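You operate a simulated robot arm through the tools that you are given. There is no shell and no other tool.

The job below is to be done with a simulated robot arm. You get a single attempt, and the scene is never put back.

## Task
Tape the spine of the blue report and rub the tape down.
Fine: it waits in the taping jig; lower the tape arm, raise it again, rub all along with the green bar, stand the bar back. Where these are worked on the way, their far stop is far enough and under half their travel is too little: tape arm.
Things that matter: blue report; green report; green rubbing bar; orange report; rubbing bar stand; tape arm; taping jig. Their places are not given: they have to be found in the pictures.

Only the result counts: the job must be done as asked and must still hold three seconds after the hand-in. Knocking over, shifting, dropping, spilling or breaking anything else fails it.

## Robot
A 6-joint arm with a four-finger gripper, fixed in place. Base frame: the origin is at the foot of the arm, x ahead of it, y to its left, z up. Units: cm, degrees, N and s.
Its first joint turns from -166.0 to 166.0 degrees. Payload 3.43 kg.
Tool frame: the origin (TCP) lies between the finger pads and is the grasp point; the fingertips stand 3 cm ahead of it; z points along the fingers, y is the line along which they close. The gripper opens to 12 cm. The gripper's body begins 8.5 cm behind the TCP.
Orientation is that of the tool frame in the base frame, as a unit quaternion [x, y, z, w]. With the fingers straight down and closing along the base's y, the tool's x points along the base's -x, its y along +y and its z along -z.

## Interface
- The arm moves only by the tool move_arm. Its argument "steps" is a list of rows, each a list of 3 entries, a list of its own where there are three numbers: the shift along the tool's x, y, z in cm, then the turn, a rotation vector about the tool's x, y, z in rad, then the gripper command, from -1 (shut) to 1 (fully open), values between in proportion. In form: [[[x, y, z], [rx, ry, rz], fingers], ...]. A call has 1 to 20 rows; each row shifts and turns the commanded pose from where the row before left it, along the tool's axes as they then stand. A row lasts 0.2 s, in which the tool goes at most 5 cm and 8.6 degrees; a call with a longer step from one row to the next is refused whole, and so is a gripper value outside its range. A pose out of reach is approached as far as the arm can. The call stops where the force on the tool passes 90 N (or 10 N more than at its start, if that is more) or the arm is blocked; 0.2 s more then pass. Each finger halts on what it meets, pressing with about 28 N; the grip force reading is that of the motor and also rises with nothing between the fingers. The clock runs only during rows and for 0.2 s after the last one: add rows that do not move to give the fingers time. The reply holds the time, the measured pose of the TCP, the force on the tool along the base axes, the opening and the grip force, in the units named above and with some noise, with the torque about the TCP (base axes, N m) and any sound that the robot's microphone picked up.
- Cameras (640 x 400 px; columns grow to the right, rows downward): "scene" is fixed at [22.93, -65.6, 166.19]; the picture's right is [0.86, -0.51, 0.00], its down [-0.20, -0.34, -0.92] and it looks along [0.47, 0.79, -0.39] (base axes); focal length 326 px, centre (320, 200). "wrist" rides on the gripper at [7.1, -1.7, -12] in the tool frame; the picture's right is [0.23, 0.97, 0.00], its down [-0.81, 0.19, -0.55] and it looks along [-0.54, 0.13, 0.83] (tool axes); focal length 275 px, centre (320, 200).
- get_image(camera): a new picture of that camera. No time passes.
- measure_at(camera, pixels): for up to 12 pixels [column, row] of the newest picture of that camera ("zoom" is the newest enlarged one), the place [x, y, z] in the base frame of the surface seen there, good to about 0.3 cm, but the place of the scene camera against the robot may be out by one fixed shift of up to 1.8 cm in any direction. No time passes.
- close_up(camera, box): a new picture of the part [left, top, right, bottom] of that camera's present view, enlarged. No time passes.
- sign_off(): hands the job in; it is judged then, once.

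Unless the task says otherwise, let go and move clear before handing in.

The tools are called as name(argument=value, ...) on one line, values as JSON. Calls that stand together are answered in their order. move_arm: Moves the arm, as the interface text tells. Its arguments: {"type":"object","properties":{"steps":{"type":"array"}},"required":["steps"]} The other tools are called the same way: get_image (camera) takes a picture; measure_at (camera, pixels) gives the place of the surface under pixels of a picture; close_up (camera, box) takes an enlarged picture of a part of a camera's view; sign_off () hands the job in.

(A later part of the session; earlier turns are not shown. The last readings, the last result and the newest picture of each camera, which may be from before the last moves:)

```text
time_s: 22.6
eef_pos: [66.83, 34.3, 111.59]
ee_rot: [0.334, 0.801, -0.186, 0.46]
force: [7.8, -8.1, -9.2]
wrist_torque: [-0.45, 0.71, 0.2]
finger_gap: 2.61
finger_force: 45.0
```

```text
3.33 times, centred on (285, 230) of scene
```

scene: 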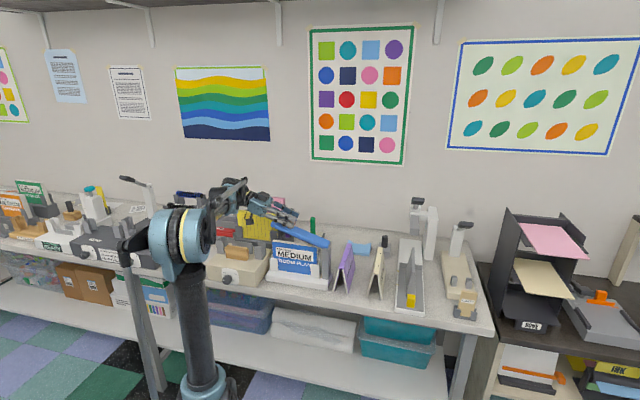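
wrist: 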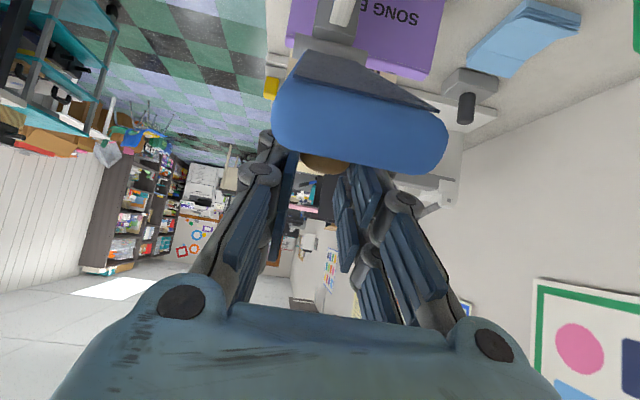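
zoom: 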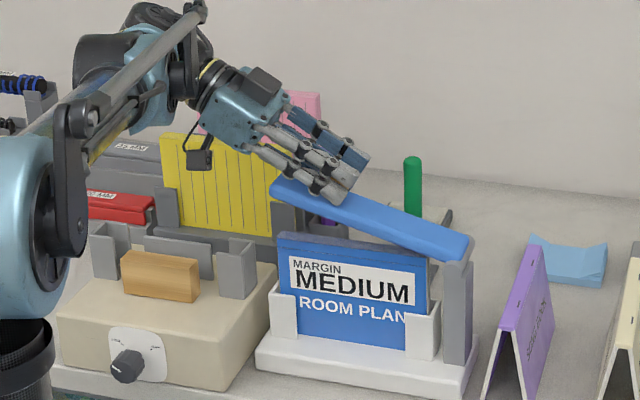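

The arm lifts cleanly and a dark tape strip now lies on the spine. Forces are small; continuing to raise.

move_arm(steps=[[[-1.461, 0, 0.12], [0, 0.0873, 0], -1], [[-1.461, 0, 0.1], [0, 0.0873, 0], -1], [[-1.461, 0, 0.082], [0, 0.0873, 0], -1], [[-1.461, 0, 0.082], [0, 0.0873, 0], -1], [[0, 0, 0], [0, 0, 0], -1]])

close_up(camera="scene", box=[220, 150, 360, 290])

```text
time_s: 23.8
eef_pos: [69.58, 31.52, 115.79]
ee_rot: [0.361, 0.869, -0.126, 0.314]
force: [15.7, 7.8, -0.7]
wrist_torque: [-0.69, -0.35, 0.19]
finger_gap: 2.62
finger_force: 44.9
```

```text
2.86 times, centred on (290, 220) of scene
```

zoom: 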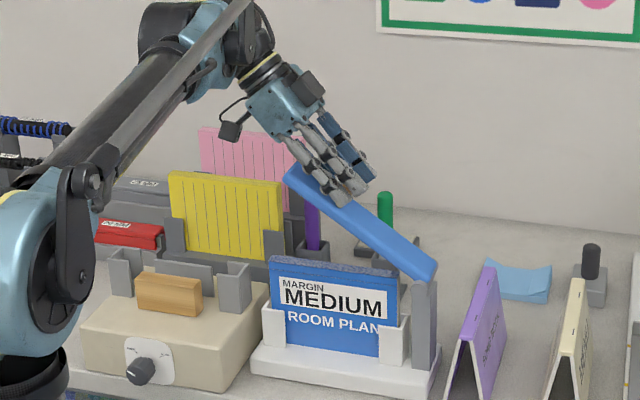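

Forces remain low (≈17 N, sideways in +v), arm at about 52°. Continuing upward.

move_arm(steps=[[[-1.461, 0.08, 0.082], [0, 0.0873, 0], -1], [[-1.461, 0, 0.082], [0, 0.0873, 0], -1], [[-1.461, 0, 0.082], [0, 0.0873, 0], -1], [[-1.461, 0, 0.082], [0, 0.0873, 0], -1], [[0, 0, 0], [0, 0, 0], -1]])

close_up(camera="scene", box=[240, 150, 380, 290])

```text
time_s: 25.0
eef_pos: [73.16, 27.91, 118.53]
ee_rot: [0.379, 0.91, -0.062, 0.158]
force: [6.8, -16.5, -32.9]
wrist_torque: [-0.79, -0.57, 0.08]
finger_gap: 2.63
finger_force: 44.7
```

```text
2.86 times, centred on (310, 220) of scene
```

zoom: 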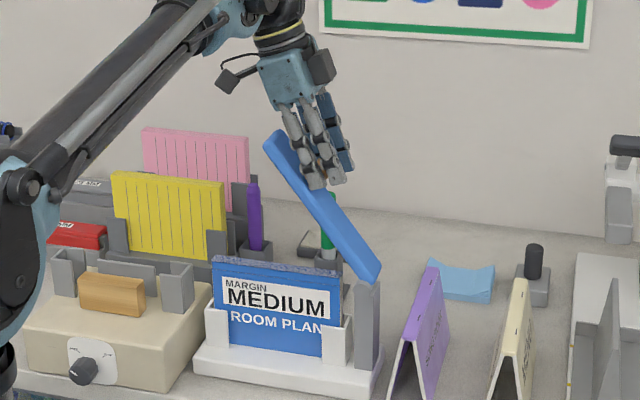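

The pull is 36 N toward the hinge, so I'll ease in by 0.25 cm and continue up.

move_arm(steps=[[[0, -0.03, 0.25], [0, 0, 0], -1], [[-1.461, 0, 0.13], [0, 0.0873, 0], -1], [[-1.461, 0, 0.13], [0, 0.0873, 0], -1], [[-1.461, 0, 0.13], [0, 0.0873, 0], -1], [[0, 0, 0], [0, 0, 0], -1]])

close_up(camera="scene", box=[260, 150, 380, 270])

```text
time_s: 26.2
eef_pos: [76.13, 24.92, 119.18]
ee_rot: [0.382, 0.923, -0.01, 0.039]
force: [14.1, 25.2, 38.3]
wrist_torque: [1.15, 0.16, -0.58]
finger_gap: 2.61
finger_force: 45.3
```

```text
3.33 times, centred on (320, 210) of scene
```

zoom: 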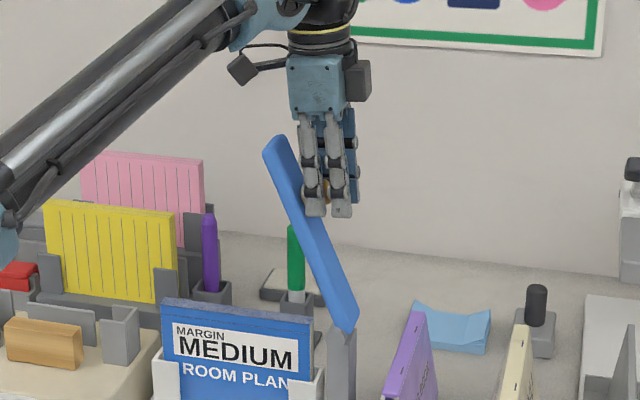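

The arm leans about 20° from upright; the force now pushes outward, so I'll ease out 0.2 cm and continue to upright.

move_arm(steps=[[[0, 0.12, -0.2], [0, 0, 0], -1], [[-1.43, 0, 0.09], [0, 0.0873, 0], -1], [[-1.43, 0, 0.09], [0, 0.0873, 0], -1], [[-1.43, 0, 0.09], [0, 0.0873, 0], -1], [[0, 0, 0], [0, 0, 0], -1]])

close_up(camera="scene", box=[270, 150, 390, 270])

```text
time_s: 27.4
eef_pos: [79.24, 21.84, 118.97]
ee_rot: [0.381, 0.92, 0.038, -0.082]
force: [-20.6, -21.7, -42.9]
wrist_torque: [-1.09, -0.89, 0.82]
finger_gap: 2.6
finger_force: 45.3
```

```text
3.33 times, centred on (330, 210) of scene
```

zoom: 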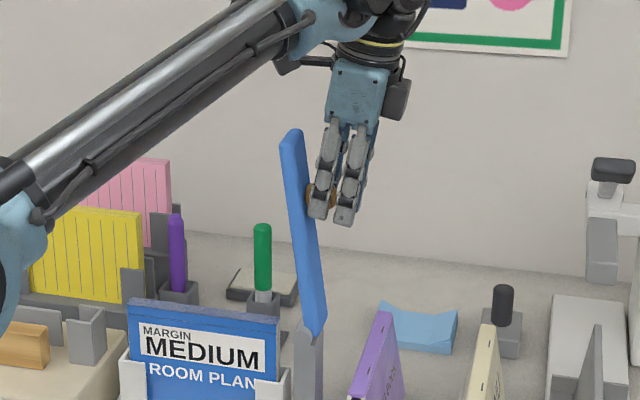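

About 5–6° short of upright; force −43 N in z and −30 N in v. I'll relax both and finish the last bit.

move_arm(steps=[[[0, -0.12, 0.3], [0, 0, 0], -1], [[-1.3, 0, 0.1], [0, 0.06, 0], -1], [[0, 0, 0], [0, 0, 0], -1]])

close_up(camera="scene", box=[270, 150, 390, 270])

```text
time_s: 28.2
eef_pos: [80.01, 21.13, 118.57]
ee_rot: [0.38, 0.917, 0.051, -0.109]
force: [15.0, 10.6, 41.2]
wrist_torque: [1.0, 0.67, -0.47]
finger_gap: 2.61
finger_force: 44.6
```

```text
3.33 times, centred on (330, 210) of scene
```

zoom: 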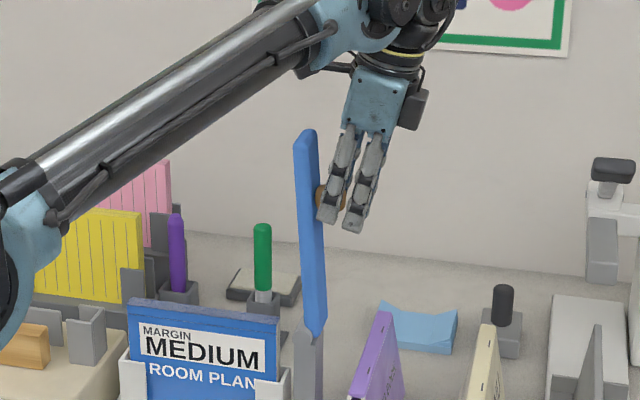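

Nearly upright. One more small push outward to bring it to its stop.

move_arm(steps=[[[-0.4, -0.05, -0.15], [0, 0.02, 0], -1], [[-0.3, 0, 0], [0, 0, 0], -1], [[0, 0, 0], [0, 0, 0], -1]])

close_up(camera="scene", box=[300, 170, 360, 270])

```text
time_s: 29.0
eef_pos: [80.59, 20.6, 118.32]
ee_rot: [0.378, 0.917, 0.053, -0.118]
force: [4.2, 15.1, 5.2]
wrist_torque: [1.15, 0.94, -0.32]
finger_gap: 2.61
finger_force: 44.9
```

```text
4.00 times, centred on (330, 220) of scene
```

zoom: 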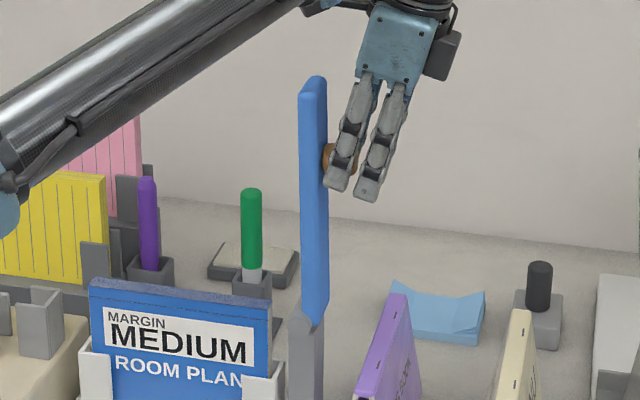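

It's within about a degree of its starting line. A last small nudge, then I'll check.

move_arm(steps=[[[-0.3, 0.05, 0], [0, 0, 0], -1], [[0, 0, 0], [0, 0, 0], -1]])

close_up(camera="scene", box=[284, 180, 344, 230])

```text
time_s: 29.6
eef_pos: [80.78, 20.35, 118.41]
ee_rot: [0.379, 0.916, 0.054, -0.118]
force: [1.3, 11.1, 1.3]
wrist_torque: [0.83, 0.78, -0.17]
finger_gap: 2.62
finger_force: 45.3
```

```text
8.00 times, centred on (314, 205) of scene
```

zoom: 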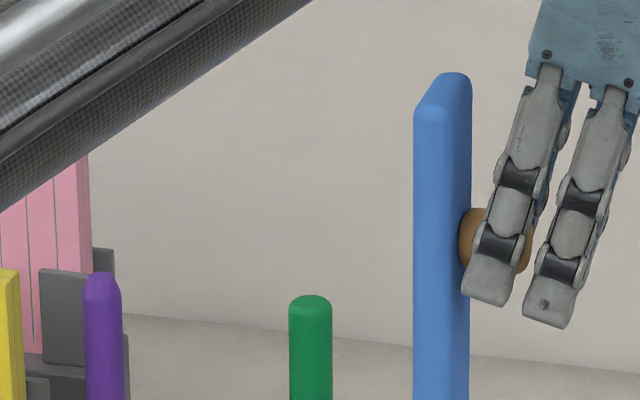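

The tape arm stands exactly where it began, and its dark tape strip has transferred. I'll open, then rise straight up off the knob.

move_arm(steps=[[[0, 0, 0], [0, 0, 0], -0.3], [[0, 0, 0], [0, 0, 0], 0.1], [[0, 0, 0], [0, 0, 0], 0.1], [[0.94, 0, -3.89], [0, 0, 0], 0.1], [[0.94, 0, -3.89], [0, 0, 0], 0.1], [[0.94, 0, -3.89], [0, 0, 0], 0.1], [[0, 0, 0], [0, 0, 0], 0.1]])

get_image(camera="scene")

get_image(camera="wrist")

```text
time_s: 31.2
eef_pos: [80.84, 20.32, 130.31]
ee_rot: [0.378, 0.917, 0.054, -0.118]
force: [-0.4, 0.3, -0.7]
wrist_torque: [-0.01, 0.0, -0.04]
finger_gap: 6.6
finger_force: 0.0
```

```text
taken
```

scene: 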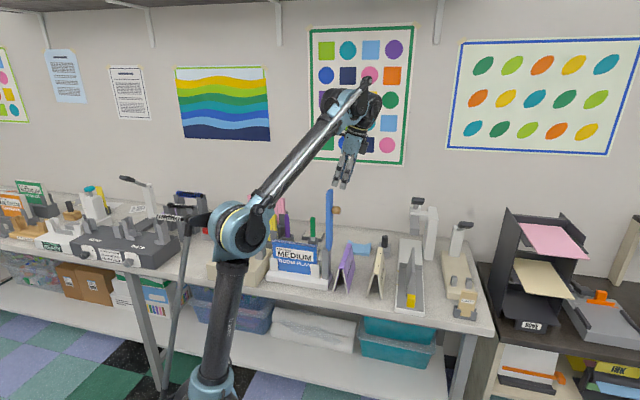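

```text
taken
```

wrist: 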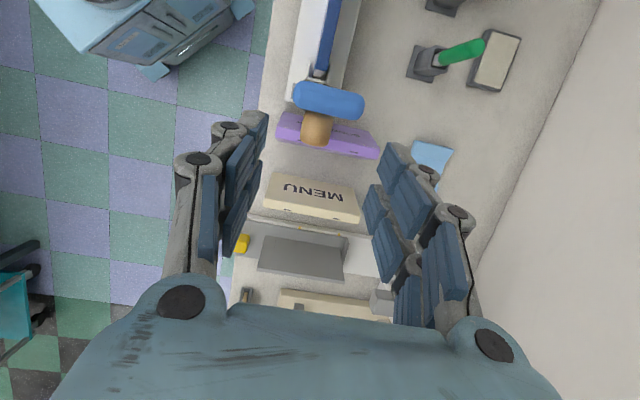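

The tape arm stands and the gripper is free. The green bar shows at (462,52) with its stand at (428,63); measuring it now.

close_up(camera="wrist", box=[390, 10, 530, 110])

close_up(camera="scene", box=[290, 205, 340, 265])

measure_at(camera="wrist", pixels=[[480, 44], [482, 47], [460, 52], [445, 58], [455, 46], [460, 60], [430, 62], [425, 50], [438, 75], [412, 80], [478, 38], [480, 52]])

```text
4.00 times, centred on (460, 60) of wrist
```

zoom: 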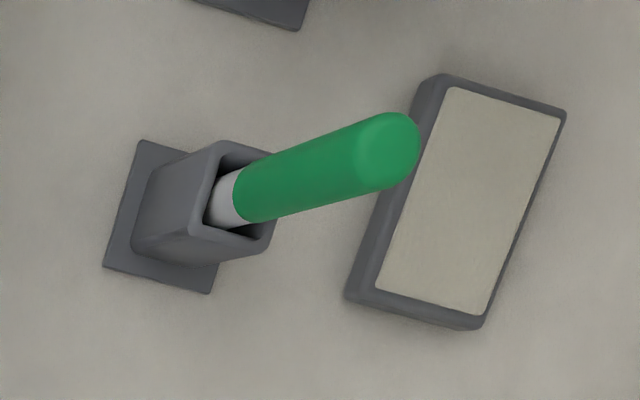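

```text
6.67 times, centred on (315, 235) of scene
```

zoom: 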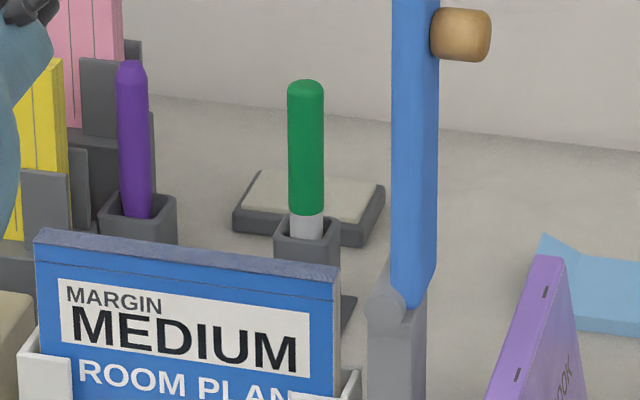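

```text
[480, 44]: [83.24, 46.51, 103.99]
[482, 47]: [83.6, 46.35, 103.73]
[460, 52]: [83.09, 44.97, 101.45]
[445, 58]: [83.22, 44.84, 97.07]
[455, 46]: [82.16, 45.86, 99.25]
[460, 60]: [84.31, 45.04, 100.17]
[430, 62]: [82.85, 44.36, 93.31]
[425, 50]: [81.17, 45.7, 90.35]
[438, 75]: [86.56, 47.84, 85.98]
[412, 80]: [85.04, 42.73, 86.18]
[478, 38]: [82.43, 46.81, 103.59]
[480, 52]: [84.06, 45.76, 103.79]
```

The bar axis is about (83.4, 45.9), top z≈104, with a loose square socket. Let me measure its neighbours (purple bar, yellow and pink boards) for clearance.

measure_at(camera="scene", pixels=[[277, 204], [280, 200], [285, 215], [284, 216], [287, 212], [263, 210], [312, 218], [312, 234], [312, 238], [314, 243], [330, 233], [300, 237]])

close_up(camera="scene", box=[240, 180, 340, 260])

```text
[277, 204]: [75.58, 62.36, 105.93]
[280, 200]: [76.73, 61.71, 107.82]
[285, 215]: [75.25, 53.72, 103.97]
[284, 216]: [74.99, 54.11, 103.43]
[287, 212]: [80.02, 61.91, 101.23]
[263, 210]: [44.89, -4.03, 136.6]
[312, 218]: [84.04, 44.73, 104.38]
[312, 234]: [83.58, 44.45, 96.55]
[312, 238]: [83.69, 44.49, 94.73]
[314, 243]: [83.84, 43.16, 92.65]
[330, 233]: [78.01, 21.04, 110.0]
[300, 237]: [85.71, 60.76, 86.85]
```

```text
5.00 times, centred on (290, 220) of scene
```

zoom: 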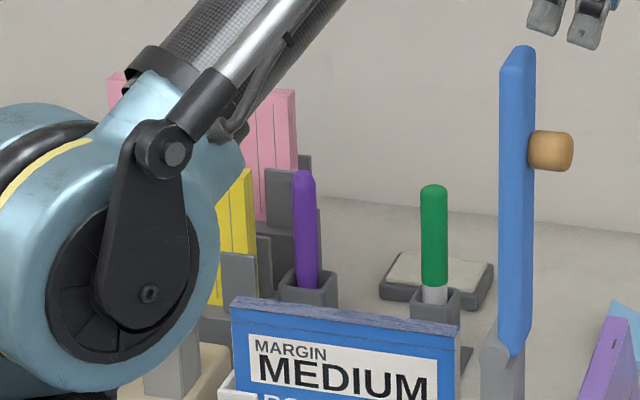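

Neighbours are clear (purple bar 13 cm off). The bar is near the reach limit, so I'll hold it with the fingers leaning 25° outward; first I untilt, back away over the jig's front at z≈132, and turn the tool.

move_arm(steps=[[[0, 0, 0], [0, -0.1185, 0], 0], [[0, 0, 0], [0, -0.1185, 0], 0], [[3.4, -3.4, -1], [0, 0, 0], 0], [[3.4, -3.4, -1], [0, 0, 0], 0], [[0, 0, 0], [0, 0, -0.1431], 0], [[0, 0, 0], [0, 0, -0.1431], 0], [[0, 0, 0], [0, 0, -0.1431], 0], [[0, 0, 0], [0, 0, -0.1431], 0], [[0, 0, 0], [0, 0, -0.1431], 0], [[0, 0, 0], [0, 0, -0.1431], 0], [[0, 0, 0], [0, 0, -0.1431], 0], [[0, 0, 0], [0, 0, -0.1431], 0], [[0, 0, 0], [0, 0, -0.1431], 0], [[0, 0, 0], [0, -0.1454, 0], 0], [[0, 0, 0], [0, -0.1454, 0], 0], [[0, 0, 0], [0, -0.1454, 0], 0], [[0, 0, 0], [0, 0, 0], 0]])

get_image(camera="wrist")

get_image(camera="scene")

```text
time_s: 34.8
eef_pos: [71.37, 19.87, 132.41]
ee_rot: [-0.24, 0.946, 0.065, 0.209]
force: [-0.4, -0.8, 0.7]
wrist_torque: [0.02, -0.02, 0.03]
finger_gap: 6.02
finger_force: 0.1
```

```text
taken
```

wrist: 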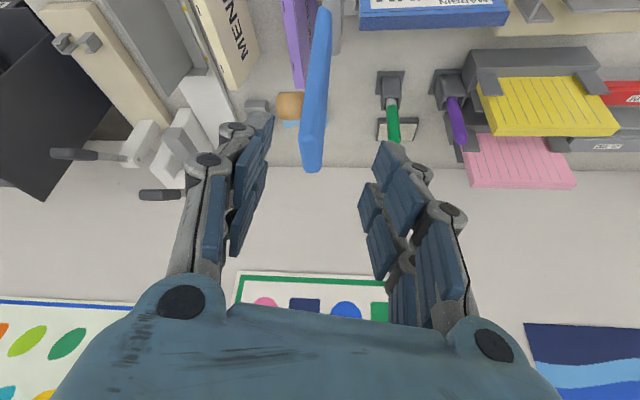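

```text
taken
```

scene: 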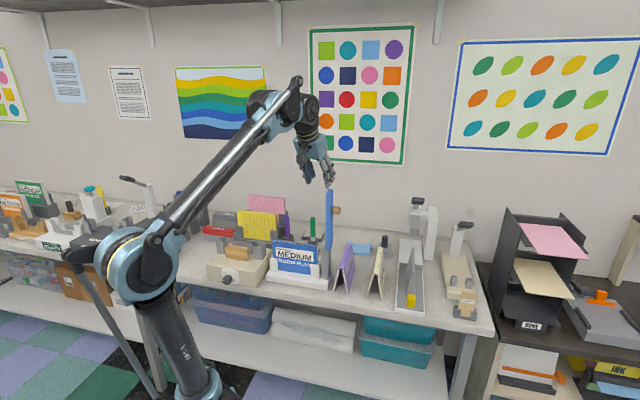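

The tool leans properly toward the bar, which shows at (392,120). I'll move above the bar at z≈132 and descend to z≈118.

move_arm(steps=[[[-2.95, 2.43, 1.454], [0, 0, 0], 0], [[-2.95, 2.43, 1.454], [0, 0, 0], 0], [[-2.95, 2.43, 1.454], [0, 0, 0], 0], [[-2.95, 2.43, 1.454], [0, 0, 0], 0], [[-2.95, 2.43, 1.454], [0, 0, 0], 0], [[-2.95, 2.43, 1.454], [0, 0, 0], 0], [[-2.95, 2.43, 1.454], [0, 0, 0], 0], [[1.7, -0.09, 3.62], [0, 0, 0], 0], [[1.7, -0.09, 3.62], [0, 0, 0], 0], [[1.7, -0.09, 3.62], [0, 0, 0], 0], [[0, 0, 0], [0, 0, 0], 0]])

get_image(camera="wrist")

get_image(camera="scene")

```text
time_s: 37.2
eef_pos: [83.12, 46.16, 120.44]
ee_rot: [-0.241, 0.946, 0.067, 0.208]
force: [-0.6, -0.9, 0.7]
wrist_torque: [0.0, 0.0, 0.0]
finger_gap: 6.03
finger_force: 0.1
```

```text
taken
```

wrist: 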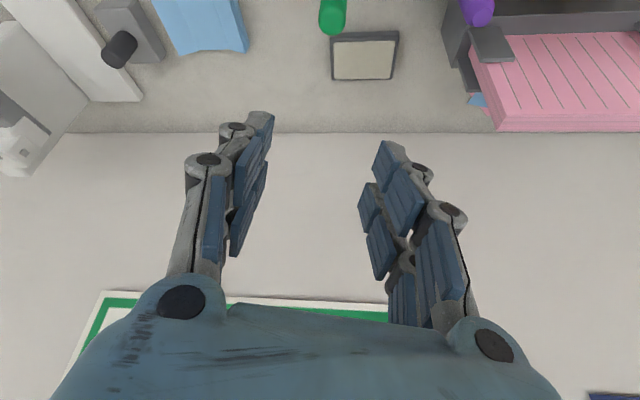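

```text
taken
```

scene: 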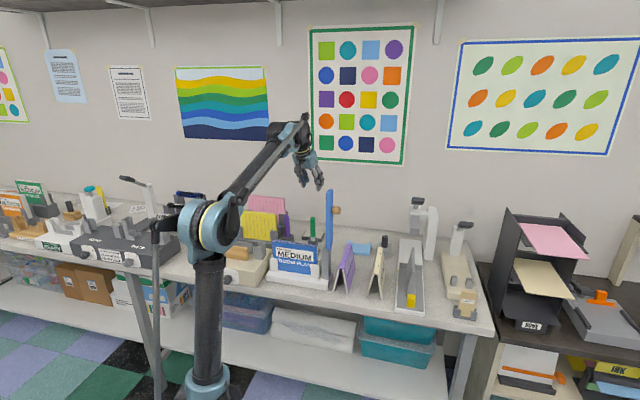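

Reach is fine here at z=120. The bar's top is at (333,15); measure it.

measure_at(camera="wrist", pixels=[[333, 20], [323, 20], [343, 20], [333, 30], [333, 10], [325, 5], [343, 5], [333, 3], [478, 15], [365, 55], [330, 45], [420, 20]])

close_up(camera="wrist", box=[270, 0, 410, 90])

```text
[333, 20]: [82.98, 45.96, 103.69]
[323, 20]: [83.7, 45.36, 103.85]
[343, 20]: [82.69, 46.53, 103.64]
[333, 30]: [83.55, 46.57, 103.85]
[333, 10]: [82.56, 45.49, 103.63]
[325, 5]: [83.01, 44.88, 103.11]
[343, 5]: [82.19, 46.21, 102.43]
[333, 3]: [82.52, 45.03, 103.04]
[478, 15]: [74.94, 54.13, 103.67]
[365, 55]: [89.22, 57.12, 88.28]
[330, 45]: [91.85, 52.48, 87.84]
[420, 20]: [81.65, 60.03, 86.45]
```

```text
4.44 times, centred on (340, 45) of wrist
```

zoom: 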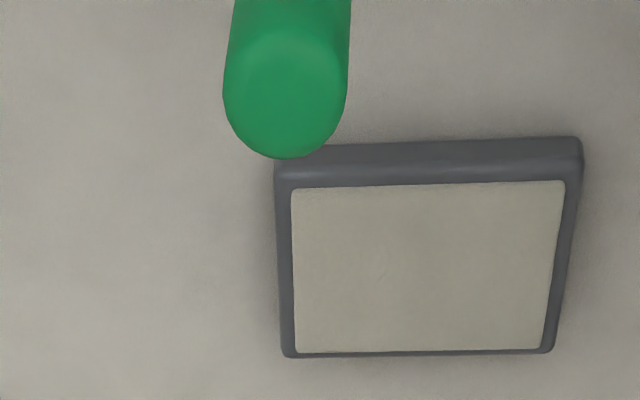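

The bar's axis is about (83.2, 45.95) with the top at z≈104. I'll descend straight so it passes between the fingers, first most of the way.

move_arm(steps=[[[1.684, -0.132, 3.56], [0, 0, 0], 0], [[1.684, -0.132, 3.56], [0, 0, 0], 0], [[1.684, -0.132, 3.56], [0, 0, 0], 0], [[0, 0, 0], [0, 0, 0], 0]])

get_image(camera="wrist")

close_up(camera="scene", box=[260, 160, 360, 260])

```text
time_s: 38.2
eef_pos: [83.4, 46.11, 108.46]
ee_rot: [-0.242, 0.946, 0.066, 0.207]
force: [-0.6, 0.3, -0.3]
wrist_torque: [-0.02, 0.03, 0.05]
finger_gap: 6.02
finger_force: 0.1
```

```text
taken
```

wrist: 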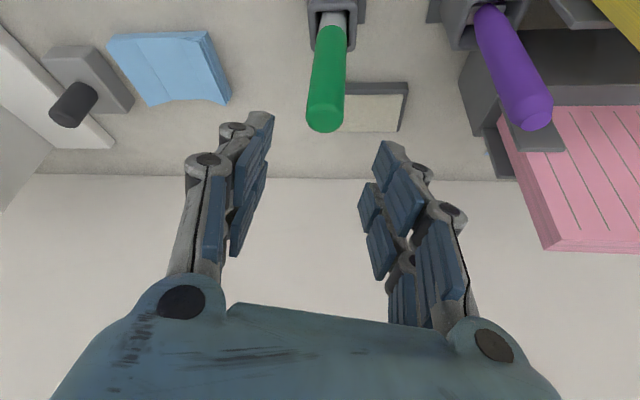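

```text
4.00 times, centred on (310, 210) of scene
```

zoom: 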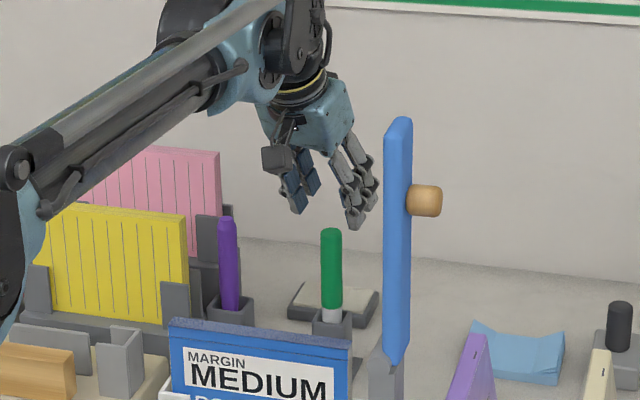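

measure_at(camera="wrist", pixels=[[325, 118], [316, 118], [334, 118], [313, 80], [330, 80], [345, 80], [332, 45], [332, 30], [318, 8], [347, 8], [332, 18], [325, 105]])

```text
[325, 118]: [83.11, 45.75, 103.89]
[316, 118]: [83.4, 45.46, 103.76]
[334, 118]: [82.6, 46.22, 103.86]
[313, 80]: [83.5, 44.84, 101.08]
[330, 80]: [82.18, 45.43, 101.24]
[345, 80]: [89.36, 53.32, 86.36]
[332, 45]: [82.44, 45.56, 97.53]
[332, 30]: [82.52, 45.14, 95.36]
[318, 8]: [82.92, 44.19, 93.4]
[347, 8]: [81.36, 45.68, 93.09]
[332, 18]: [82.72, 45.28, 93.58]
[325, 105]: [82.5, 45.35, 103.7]
```

The bar is centred between the fingers (offset under 0.1 cm sideways). Descend the last 7.8 cm and close.

move_arm(steps=[[[1.78, -0.07, 3.48], [0, 0, 0], 0], [[1.78, -0.07, 3.48], [0, 0, 0], 0], [[0, 0, 0], [0, 0, 0], 0], [[0, 0, 0], [0, 0, 0], -0.5], [[0, 0, 0], [0, 0, 0], -0.65], [[0, 0, 0], [0, 0, 0], -1], [[0, 0, 0], [0, 0, 0], -1]])

get_image(camera="wrist")

close_up(camera="scene", box=[280, 180, 360, 260])

```text
time_s: 39.8
eef_pos: [83.06, 46.06, 100.73]
ee_rot: [-0.241, 0.946, 0.066, 0.208]
force: [3.6, -5.3, -2.7]
wrist_torque: [-0.66, -0.43, -0.01]
finger_gap: 2.22
finger_force: 28.0
```

```text
taken
```

wrist: 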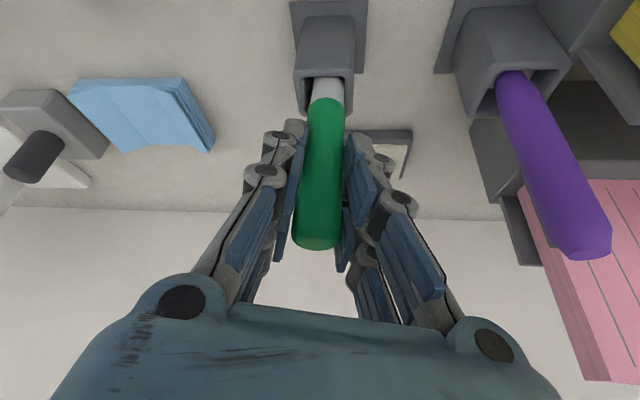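

```text
5.00 times, centred on (320, 220) of scene
```

zoom: 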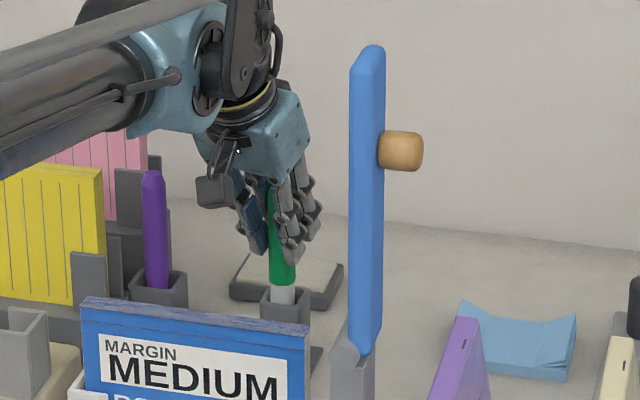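

The bar is held (gap 2.22 cm). Lifting it straight up out of the socket.

move_arm(steps=[[[-0.64, 0.03, -1.36], [0, 0, 0], -1], [[-1.28, 0.065, -2.715], [0, 0, 0], -1], [[-1.28, 0.065, -2.715], [0, 0, 0], -1], [[-1.28, 0.065, -2.715], [0, 0, 0], -1], [[-1.28, 0.065, -2.715], [0, 0, 0], -1], [[0, 0, 0], [0, 0, 0], -1]])

get_image(camera="wrist")

close_up(camera="scene", box=[280, 160, 360, 260])

```text
time_s: 41.2
eef_pos: [83.11, 46.07, 114.43]
ee_rot: [-0.24, 0.946, 0.066, 0.207]
force: [0.1, -0.6, -0.8]
wrist_torque: [0.01, 0.01, -0.01]
finger_gap: 2.21
finger_force: 28.1
```

```text
taken
```

wrist: 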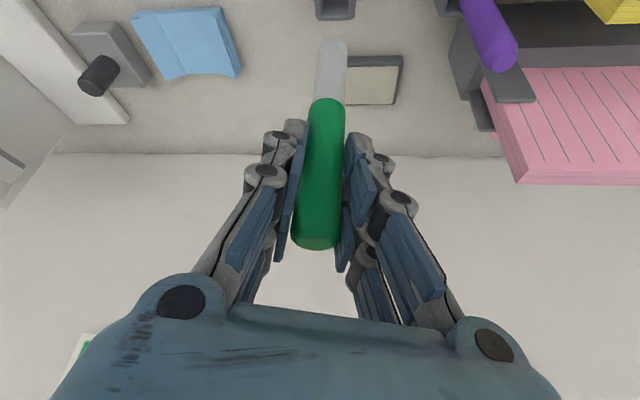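

```text
4.00 times, centred on (320, 210) of scene
```

zoom: 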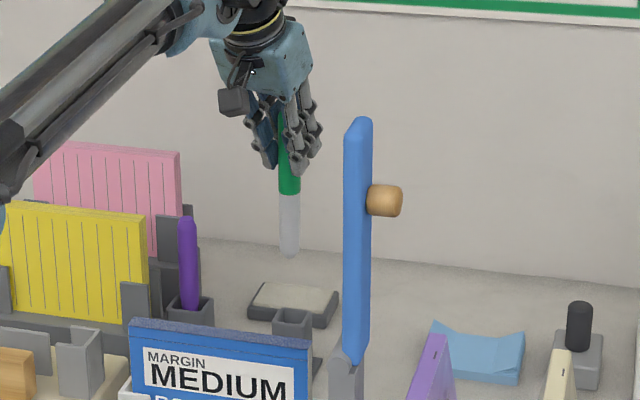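

The bar is out, with a rounded white foot at (333,45) in the wrist picture. I'll measure its tip, and see the jig again from the scene.

measure_at(camera="zoom", pixels=[[290, 254], [290, 240], [290, 200], [290, 190], [288, 125], [290, 245], [284, 250], [296, 250]])

measure_at(camera="wrist", pixels=[[333, 42], [333, 50], [331, 80], [330, 95], [328, 110], [322, 160], [318, 210], [316, 243]])

```text
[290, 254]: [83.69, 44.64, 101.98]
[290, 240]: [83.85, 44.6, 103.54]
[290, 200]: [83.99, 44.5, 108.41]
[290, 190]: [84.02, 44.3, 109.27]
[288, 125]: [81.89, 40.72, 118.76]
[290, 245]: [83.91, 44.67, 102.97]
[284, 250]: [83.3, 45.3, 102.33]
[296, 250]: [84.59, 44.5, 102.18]
```

```text
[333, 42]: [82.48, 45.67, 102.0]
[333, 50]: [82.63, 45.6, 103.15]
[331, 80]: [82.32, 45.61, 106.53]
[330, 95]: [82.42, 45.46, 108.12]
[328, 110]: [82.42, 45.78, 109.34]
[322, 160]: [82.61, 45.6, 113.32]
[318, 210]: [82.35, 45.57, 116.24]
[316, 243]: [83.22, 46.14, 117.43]
```

The bar hangs vertically with its foot about 13.2 cm below the TCP (length ≈16.4 cm). I'll lift a bit more, carry it in over the jig's back side, and yaw the tool so that it leans away from the tape arm.

move_arm(steps=[[[-1.07, 0.055, -2.26], [0, 0, 0], -1], [[-1.07, 0.055, -2.26], [0, 0, 0], -1], [[3.46, -0.54, -1.645], [0, 0, 0], -1], [[3.46, -0.54, -1.645], [0, 0, 0], -1], [[3.46, -0.54, -1.645], [0, 0, 0], -1], [[3.46, -0.54, -1.645], [0, 0, 0], -1], [[0, 0, 0], [0.0611, -0.0032, 0.1295], -1], [[0, 0, 0], [0.0611, -0.0032, 0.1295], -1], [[0, 0, 0], [0.0611, -0.0032, 0.1295], -1], [[0, 0, 0], [0.0611, -0.0032, 0.1295], -1], [[0, 0, 0], [0.0611, -0.0032, 0.1295], -1], [[0, 0, 0], [0.0611, -0.0032, 0.1295], -1], [[0, 0, 0], [0.0611, -0.0032, 0.1295], -1], [[0, 0, 0], [0.0611, -0.0032, 0.1295], -1], [[0, 0, 0], [0.0611, -0.0032, 0.1295], -1], [[0, 0, 0], [0, 0, 0], -1]])

get_image(camera="wrist")

close_up(camera="scene", box=[220, 150, 360, 290])

```text
time_s: 44.6
eef_pos: [70.72, 36.61, 119.36]
ee_rot: [0.376, 0.901, -0.074, 0.204]
force: [-0.2, 0.5, -0.3]
wrist_torque: [0.0, 0.03, 0.02]
finger_gap: 2.21
finger_force: 27.9
```

```text
taken
```

wrist: 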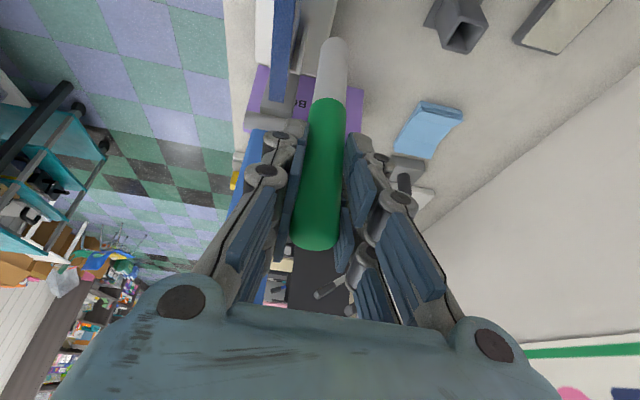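

```text
2.86 times, centred on (290, 220) of scene
```

zoom: 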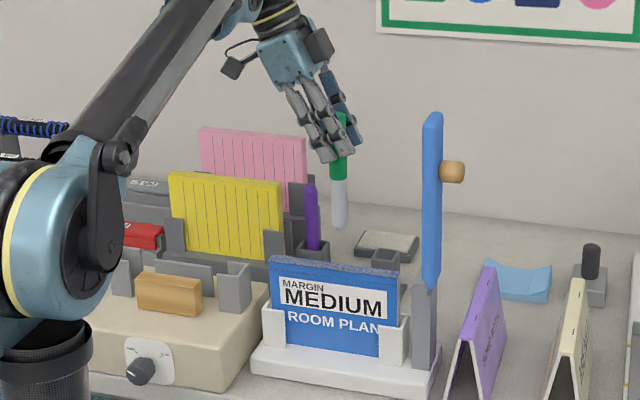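

The bar hangs at (330,60) in the wrist view; the taped spine is the dark-blue strip at about (283,50). Measuring both.

close_up(camera="wrist", box=[220, 0, 360, 130])

measure_at(camera="wrist", pixels=[[285, 5], [283, 30], [281, 60], [278, 90], [275, 60], [290, 60], [272, 90], [287, 90], [333, 42], [332, 60], [331, 90], [320, 180]])

measure_at(camera="scene", pixels=[[284, 241], [286, 242], [300, 243], [310, 244], [326, 248], [327, 246], [307, 228], [307, 215], [307, 223]])

```text
3.08 times, centred on (290, 65) of wrist
```

zoom: 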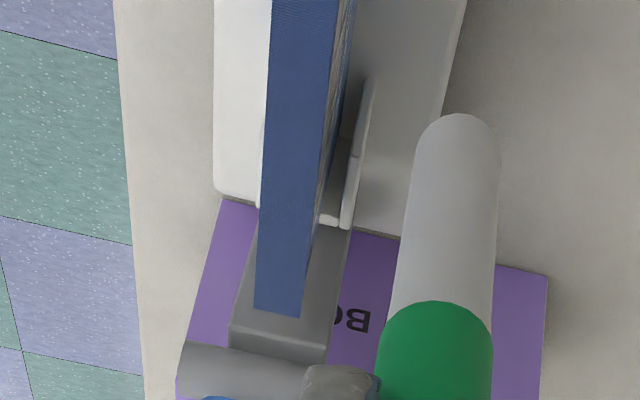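

```text
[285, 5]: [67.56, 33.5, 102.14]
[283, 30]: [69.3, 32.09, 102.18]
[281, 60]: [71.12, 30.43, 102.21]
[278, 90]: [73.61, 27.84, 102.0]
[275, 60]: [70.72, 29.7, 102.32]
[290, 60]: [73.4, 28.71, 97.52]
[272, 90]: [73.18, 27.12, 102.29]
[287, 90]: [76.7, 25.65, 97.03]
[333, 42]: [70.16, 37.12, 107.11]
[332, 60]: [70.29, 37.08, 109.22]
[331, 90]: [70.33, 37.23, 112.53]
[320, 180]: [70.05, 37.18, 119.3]
```

```text
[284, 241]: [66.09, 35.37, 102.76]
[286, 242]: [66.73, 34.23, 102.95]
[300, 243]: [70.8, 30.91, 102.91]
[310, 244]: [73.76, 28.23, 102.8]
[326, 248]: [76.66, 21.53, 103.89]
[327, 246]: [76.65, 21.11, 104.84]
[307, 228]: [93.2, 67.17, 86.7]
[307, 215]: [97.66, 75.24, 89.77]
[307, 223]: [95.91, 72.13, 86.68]
```

Spine centre line is v≈71.5, from u≈16.4 to 33.5, top z≈102.2; the bar's axis is 0.3 cm ahead of the TCP in u. I'll move over the left part of the spine (u≈18).

move_arm(steps=[[[2.95, -2.21, -0.88], [0, 0, 0], -1], [[2.95, -2.21, -0.88], [0, 0, 0], -1], [[0, 0, 0], [0, 0, 0], -1]])

get_image(camera="wrist")

close_up(camera="scene", box=[230, 190, 330, 270])

```text
time_s: 45.4
eef_pos: [63.16, 37.71, 118.41]
ee_rot: [0.375, 0.901, -0.074, 0.204]
force: [0.4, 0.1, -1.7]
wrist_torque: [-0.03, -0.03, 0.01]
finger_gap: 2.18
finger_force: 28.0
```

```text
taken
```

wrist: 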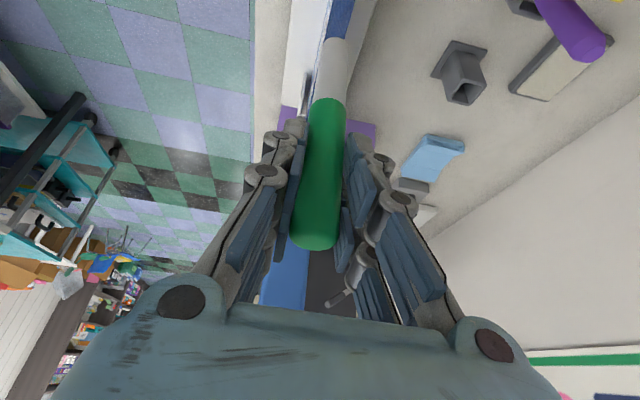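

```text
5.00 times, centred on (280, 230) of scene
```

zoom: 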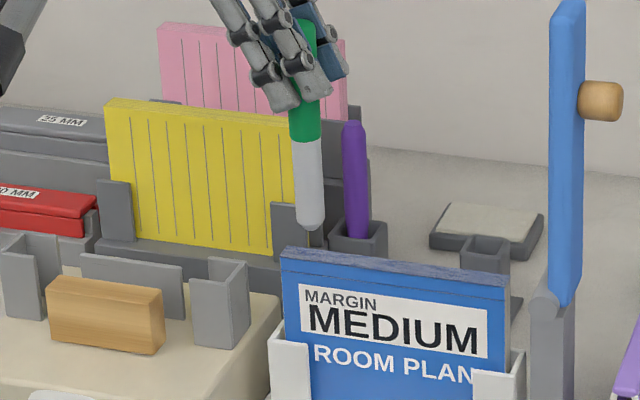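

measure_at(camera="zoom", pixels=[[312, 225], [312, 210], [312, 180], [288, 250], [300, 250], [350, 258], [420, 265], [500, 276], [400, 270], [400, 262]])

measure_at(camera="wrist", pixels=[[333, 45], [333, 60], [331, 90], [335, 15], [341, 15], [348, 15], [345, 3], [338, 28], [332, 28]])

close_up(camera="wrist", box=[290, 0, 390, 110])

```text
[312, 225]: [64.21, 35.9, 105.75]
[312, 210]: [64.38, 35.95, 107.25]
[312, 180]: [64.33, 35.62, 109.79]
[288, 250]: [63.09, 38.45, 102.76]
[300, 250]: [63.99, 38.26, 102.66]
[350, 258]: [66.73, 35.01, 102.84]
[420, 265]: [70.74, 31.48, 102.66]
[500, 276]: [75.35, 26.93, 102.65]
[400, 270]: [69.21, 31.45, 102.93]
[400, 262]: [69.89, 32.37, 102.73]
```

```text
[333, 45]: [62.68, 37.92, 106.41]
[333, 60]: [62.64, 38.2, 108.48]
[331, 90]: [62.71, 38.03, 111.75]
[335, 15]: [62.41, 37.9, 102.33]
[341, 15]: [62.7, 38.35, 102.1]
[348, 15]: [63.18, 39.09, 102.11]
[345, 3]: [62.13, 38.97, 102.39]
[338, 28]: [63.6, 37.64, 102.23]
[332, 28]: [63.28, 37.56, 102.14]
```

```text
3.64 times, centred on (340, 55) of wrist
```

zoom: 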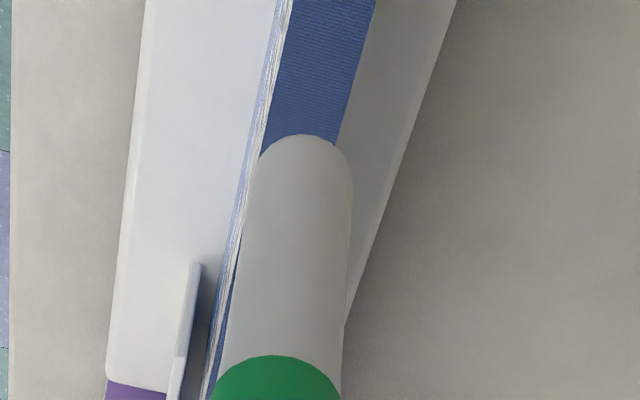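

The foot is over the spine to within 0.2 cm. I'll correct +0.2 in v and lower toward the tape.

move_arm(steps=[[[0, 0.2, 0], [0, 0, 0], -1], [[0.2116, -0.01, 0.4532], [0, 0, 0], -1], [[0.2116, -0.01, 0.4532], [0, 0, 0], -1], [[0.2116, -0.01, 0.4532], [0, 0, 0], -1], [[0.2116, -0.01, 0.4532], [0, 0, 0], -1], [[0, 0, 0], [0, 0, 0], -1]])

close_up(camera="scene", box=[260, 210, 330, 260])

```text
time_s: 46.8
eef_pos: [63.48, 37.88, 116.26]
ee_rot: [0.375, 0.901, -0.073, 0.204]
force: [-0.4, 0.4, -0.4]
wrist_torque: [0.0, 0.01, 0.04]
finger_gap: 2.19
finger_force: 27.6
```

```text
8.00 times, centred on (295, 235) of scene
```

zoom: 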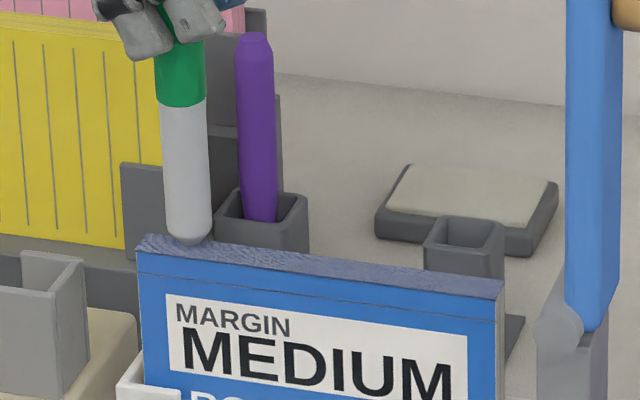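

The foot is just above the tape near (193,243). Lowering in 0.2 cm steps to feel the contact.

move_arm(steps=[[[0.0846, -0.004, 0.1813], [0, 0, 0], -1], [[0.0846, -0.004, 0.1813], [0, 0, 0], -1], [[0.0846, -0.004, 0.1813], [0, 0, 0], -1], [[0, 0, 0], [0, 0, 0], -1]])

close_up(camera="scene", box=[260, 210, 330, 260])

```text
time_s: 47.8
eef_pos: [63.42, 37.88, 115.92]
ee_rot: [0.376, 0.901, -0.074, 0.205]
force: [0.6, 0.4, 52.6]
wrist_torque: [0.0, -0.44, -0.06]
finger_gap: 2.26
finger_force: 27.9
```

```text
8.00 times, centred on (295, 235) of scene
```

zoom: 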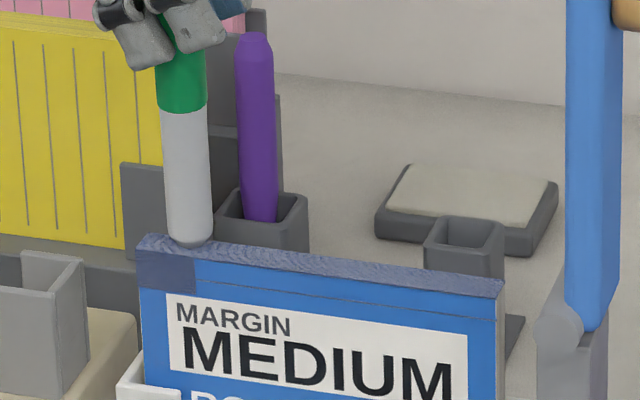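

Contact: 52 N, and the first stretch of tape has folded down (at (165,270)). I'll ease the pressure and run to the left end.

move_arm(steps=[[[-0.09, 0, -0.19], [0, 0, 0], -1], [[0.453, 0, -0.212], [0, 0, 0], -1], [[0.453, 0, -0.212], [0, 0, 0], -1], [[0.453, 0, -0.212], [0, 0, 0], -1], [[0.27, 0, -0.127], [0, 0, 0], -1], [[0, 0, 0], [0, 0, 0], -1]])

close_up(camera="scene", box=[260, 210, 330, 260])

```text
time_s: 49.2
eef_pos: [62.06, 39.17, 115.94]
ee_rot: [0.375, 0.901, -0.073, 0.204]
force: [1.9, -3.1, 12.7]
wrist_torque: [-0.41, -0.52, -0.02]
finger_gap: 2.18
finger_force: 28.1
```

```text
8.00 times, centred on (295, 235) of scene
```

zoom: 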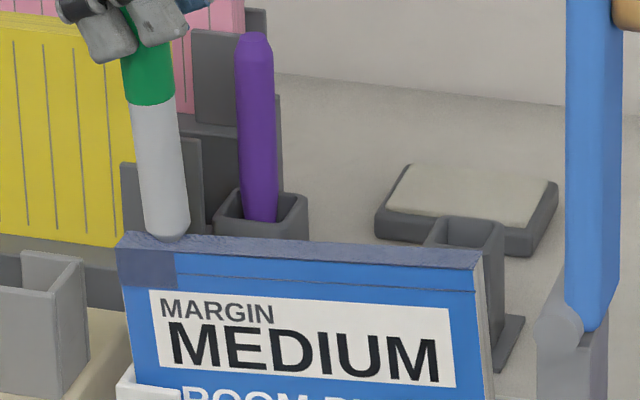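

The report has been dragged about 1 cm to the left by friction (its left corner moved from (138,248) to (118,242)); the pressure was too high. I'll lift off and look.

move_arm(steps=[[[-0.2116, 0, -0.4532], [0, 0, 0], -1], [[-0.2116, 0, -0.4532], [0, 0, 0], -1], [[0, 0, 0], [0, 0, 0], -1]])

close_up(camera="scene", box=[250, 210, 340, 290])

get_image(camera="wrist")

```text
time_s: 50.0
eef_pos: [62.23, 39.05, 116.9]
ee_rot: [0.375, 0.901, -0.073, 0.204]
force: [-0.7, 0.3, -0.9]
wrist_torque: [0.0, -0.01, 0.0]
finger_gap: 2.2
finger_force: 28.1
```

```text
5.00 times, centred on (295, 250) of scene
```

zoom: 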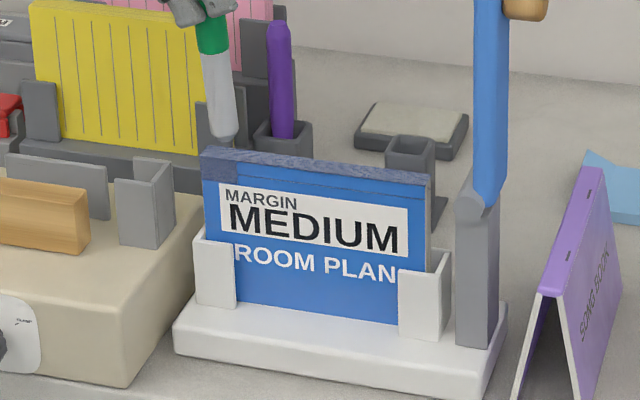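

```text
taken
```

wrist: 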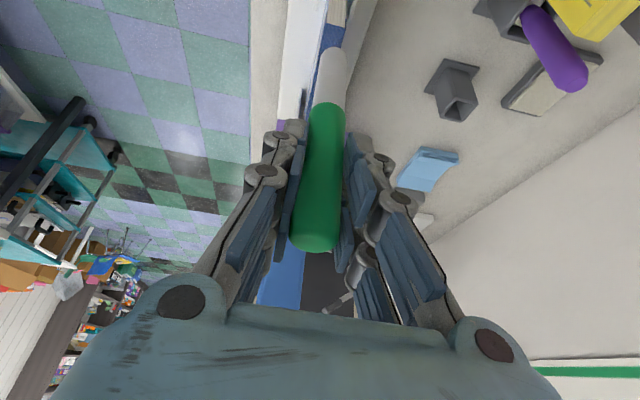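

After lifting, the report sprang back to its place (corners within about 0.1 cm), and the first ~2.4 cm of tape shows as rubbed. The bar now leans slightly in the fingers; measuring its tip.

measure_at(camera="zoom", pixels=[[225, 137], [224, 125], [216, 70], [210, 30], [205, 152], [430, 178], [240, 163], [300, 170]])

close_up(camera="scene", box=[265, 225, 325, 265])

```text
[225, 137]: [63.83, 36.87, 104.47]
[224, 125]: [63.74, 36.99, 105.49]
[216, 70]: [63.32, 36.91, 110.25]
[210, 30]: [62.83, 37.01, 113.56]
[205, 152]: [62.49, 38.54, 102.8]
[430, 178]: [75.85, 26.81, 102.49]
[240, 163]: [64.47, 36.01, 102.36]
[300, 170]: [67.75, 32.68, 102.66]
```

```text
10.00 times, centred on (295, 245) of scene
```

zoom: 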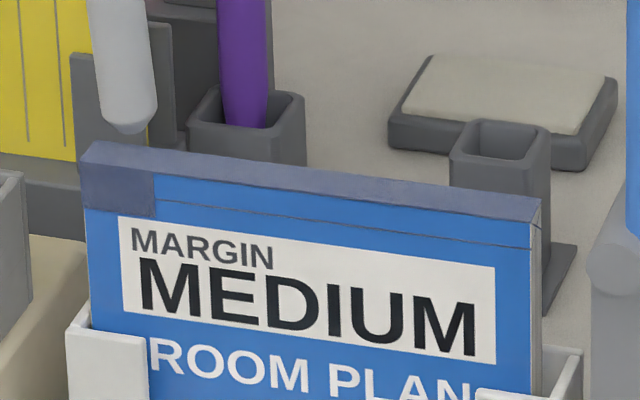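

The rubbed part is clearly marked: about 1/6 of the spine, at the left. I'll lower again to light contact at this spot.

move_arm(steps=[[[0.148, 0, 0.317], [0, 0, 0], -1], [[0.148, 0, 0.317], [0, 0, 0], -1], [[0, 0, 0], [0, 0, 0], -1]])

```text
time_s: 50.8
eef_pos: [62.3, 39.19, 116.35]
ee_rot: [0.375, 0.902, -0.073, 0.204]
force: [0.3, -1.0, -0.7]
wrist_torque: [0.01, -0.03, 0.01]
finger_gap: 2.19
finger_force: 28.3
```

No contact yet at z≈116.3. Lowering in 0.12 cm steps.

move_arm(steps=[[[0.051, 0, 0.109], [0, 0, 0], -1], [[0, 0, 0], [0, 0, 0], -1]])

move_arm(steps=[[[0.051, 0, 0.109], [0, 0, 0], -1], [[0, 0, 0], [0, 0, 0], -1]])

```text
time_s: 51.4
eef_pos: [62.1, 39.23, 116.06]
ee_rot: [0.375, 0.901, -0.073, 0.204]
force: [0.0, -0.6, 0.0]
wrist_torque: [0.01, -0.01, 0.03]
finger_gap: 2.19
finger_force: 27.8
```

```text
time_s: 52.0
eef_pos: [62.19, 39.26, 115.97]
ee_rot: [0.375, 0.901, -0.074, 0.204]
force: [0.8, 0.2, -1.1]
wrist_torque: [0.0, -0.01, -0.01]
finger_gap: 2.24
finger_force: 28.3
```

Still none at z≈116.0 (the bar slid up a little in the fingers before). Continuing.

move_arm(steps=[[[0.042, 0, 0.091], [0, 0, 0], -1], [[0, 0, 0], [0, 0, 0], -1]])

move_arm(steps=[[[0.042, 0, 0.091], [0, 0, 0], -1], [[0, 0, 0], [0, 0, 0], -1]])

```text
time_s: 52.6
eef_pos: [62.16, 39.2, 115.95]
ee_rot: [0.375, 0.901, -0.074, 0.204]
force: [0.6, -0.1, 1.9]
wrist_torque: [0.02, -0.01, 0.02]
finger_gap: 2.17
finger_force: 28.1
```

```text
time_s: 53.2
eef_pos: [62.15, 39.13, 115.84]
ee_rot: [0.375, 0.901, -0.074, 0.204]
force: [-2.8, 3.2, 14.2]
wrist_torque: [0.41, 0.18, 0.02]
finger_gap: 2.19
finger_force: 27.4
```

Contact with 14 N. Sliding to the right along the spine, 3 cm first.

move_arm(steps=[[[-0.725, 0, 0.339], [0, 0, 0], -1], [[-0.725, 0, 0.339], [0, 0, 0], -1], [[-0.725, 0, 0.339], [0, 0, 0], -1], [[-0.725, 0, 0.339], [0, 0, 0], -1], [[0, 0, 0], [0, 0, 0], -1]])

close_up(camera="scene", box=[265, 215, 335, 270])

```text
time_s: 54.4
eef_pos: [64.33, 36.83, 115.95]
ee_rot: [0.375, 0.901, -0.074, 0.204]
force: [-0.4, 0.7, 3.5]
wrist_torque: [0.15, 0.2, 0.02]
finger_gap: 2.2
finger_force: 27.6
```

```text
7.27 times, centred on (300, 242) of scene
```

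zoom: 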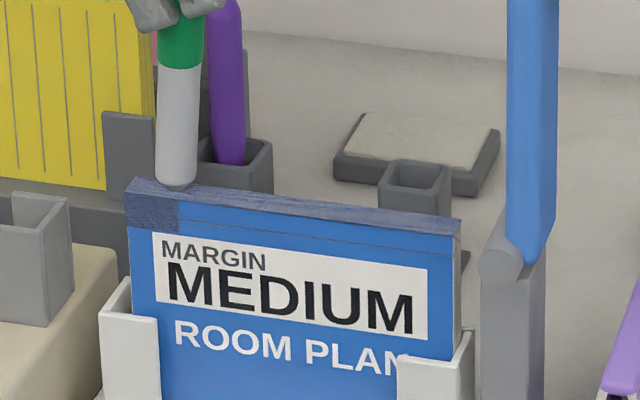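

The bar swung back upright and force fell to 3.5 N; the tip is at (176,187), at the edge of the first stretch. I'll press 0.1 cm more and keep sliding.

move_arm(steps=[[[0.042, 0, 0.091], [0, 0, 0], -1], [[-0.725, 0, 0.339], [0, 0, 0], -1], [[-0.725, 0, 0.339], [0, 0, 0], -1], [[-0.725, 0, 0.339], [0, 0, 0], -1], [[0, 0, 0], [0, 0, 0], -1]])

close_up(camera="scene", box=[265, 215, 335, 270])

```text
time_s: 55.6
eef_pos: [65.96, 35.17, 115.73]
ee_rot: [0.376, 0.901, -0.074, 0.204]
force: [-2.3, 2.4, 12.3]
wrist_torque: [0.47, 0.39, 0.02]
finger_gap: 2.19
finger_force: 28.2
```

```text
7.27 times, centred on (300, 242) of scene
```

zoom: 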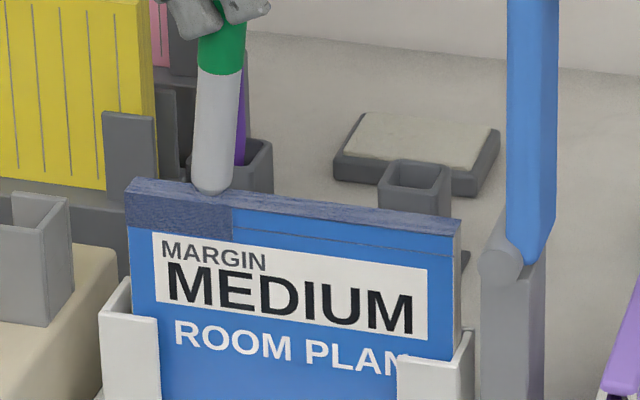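

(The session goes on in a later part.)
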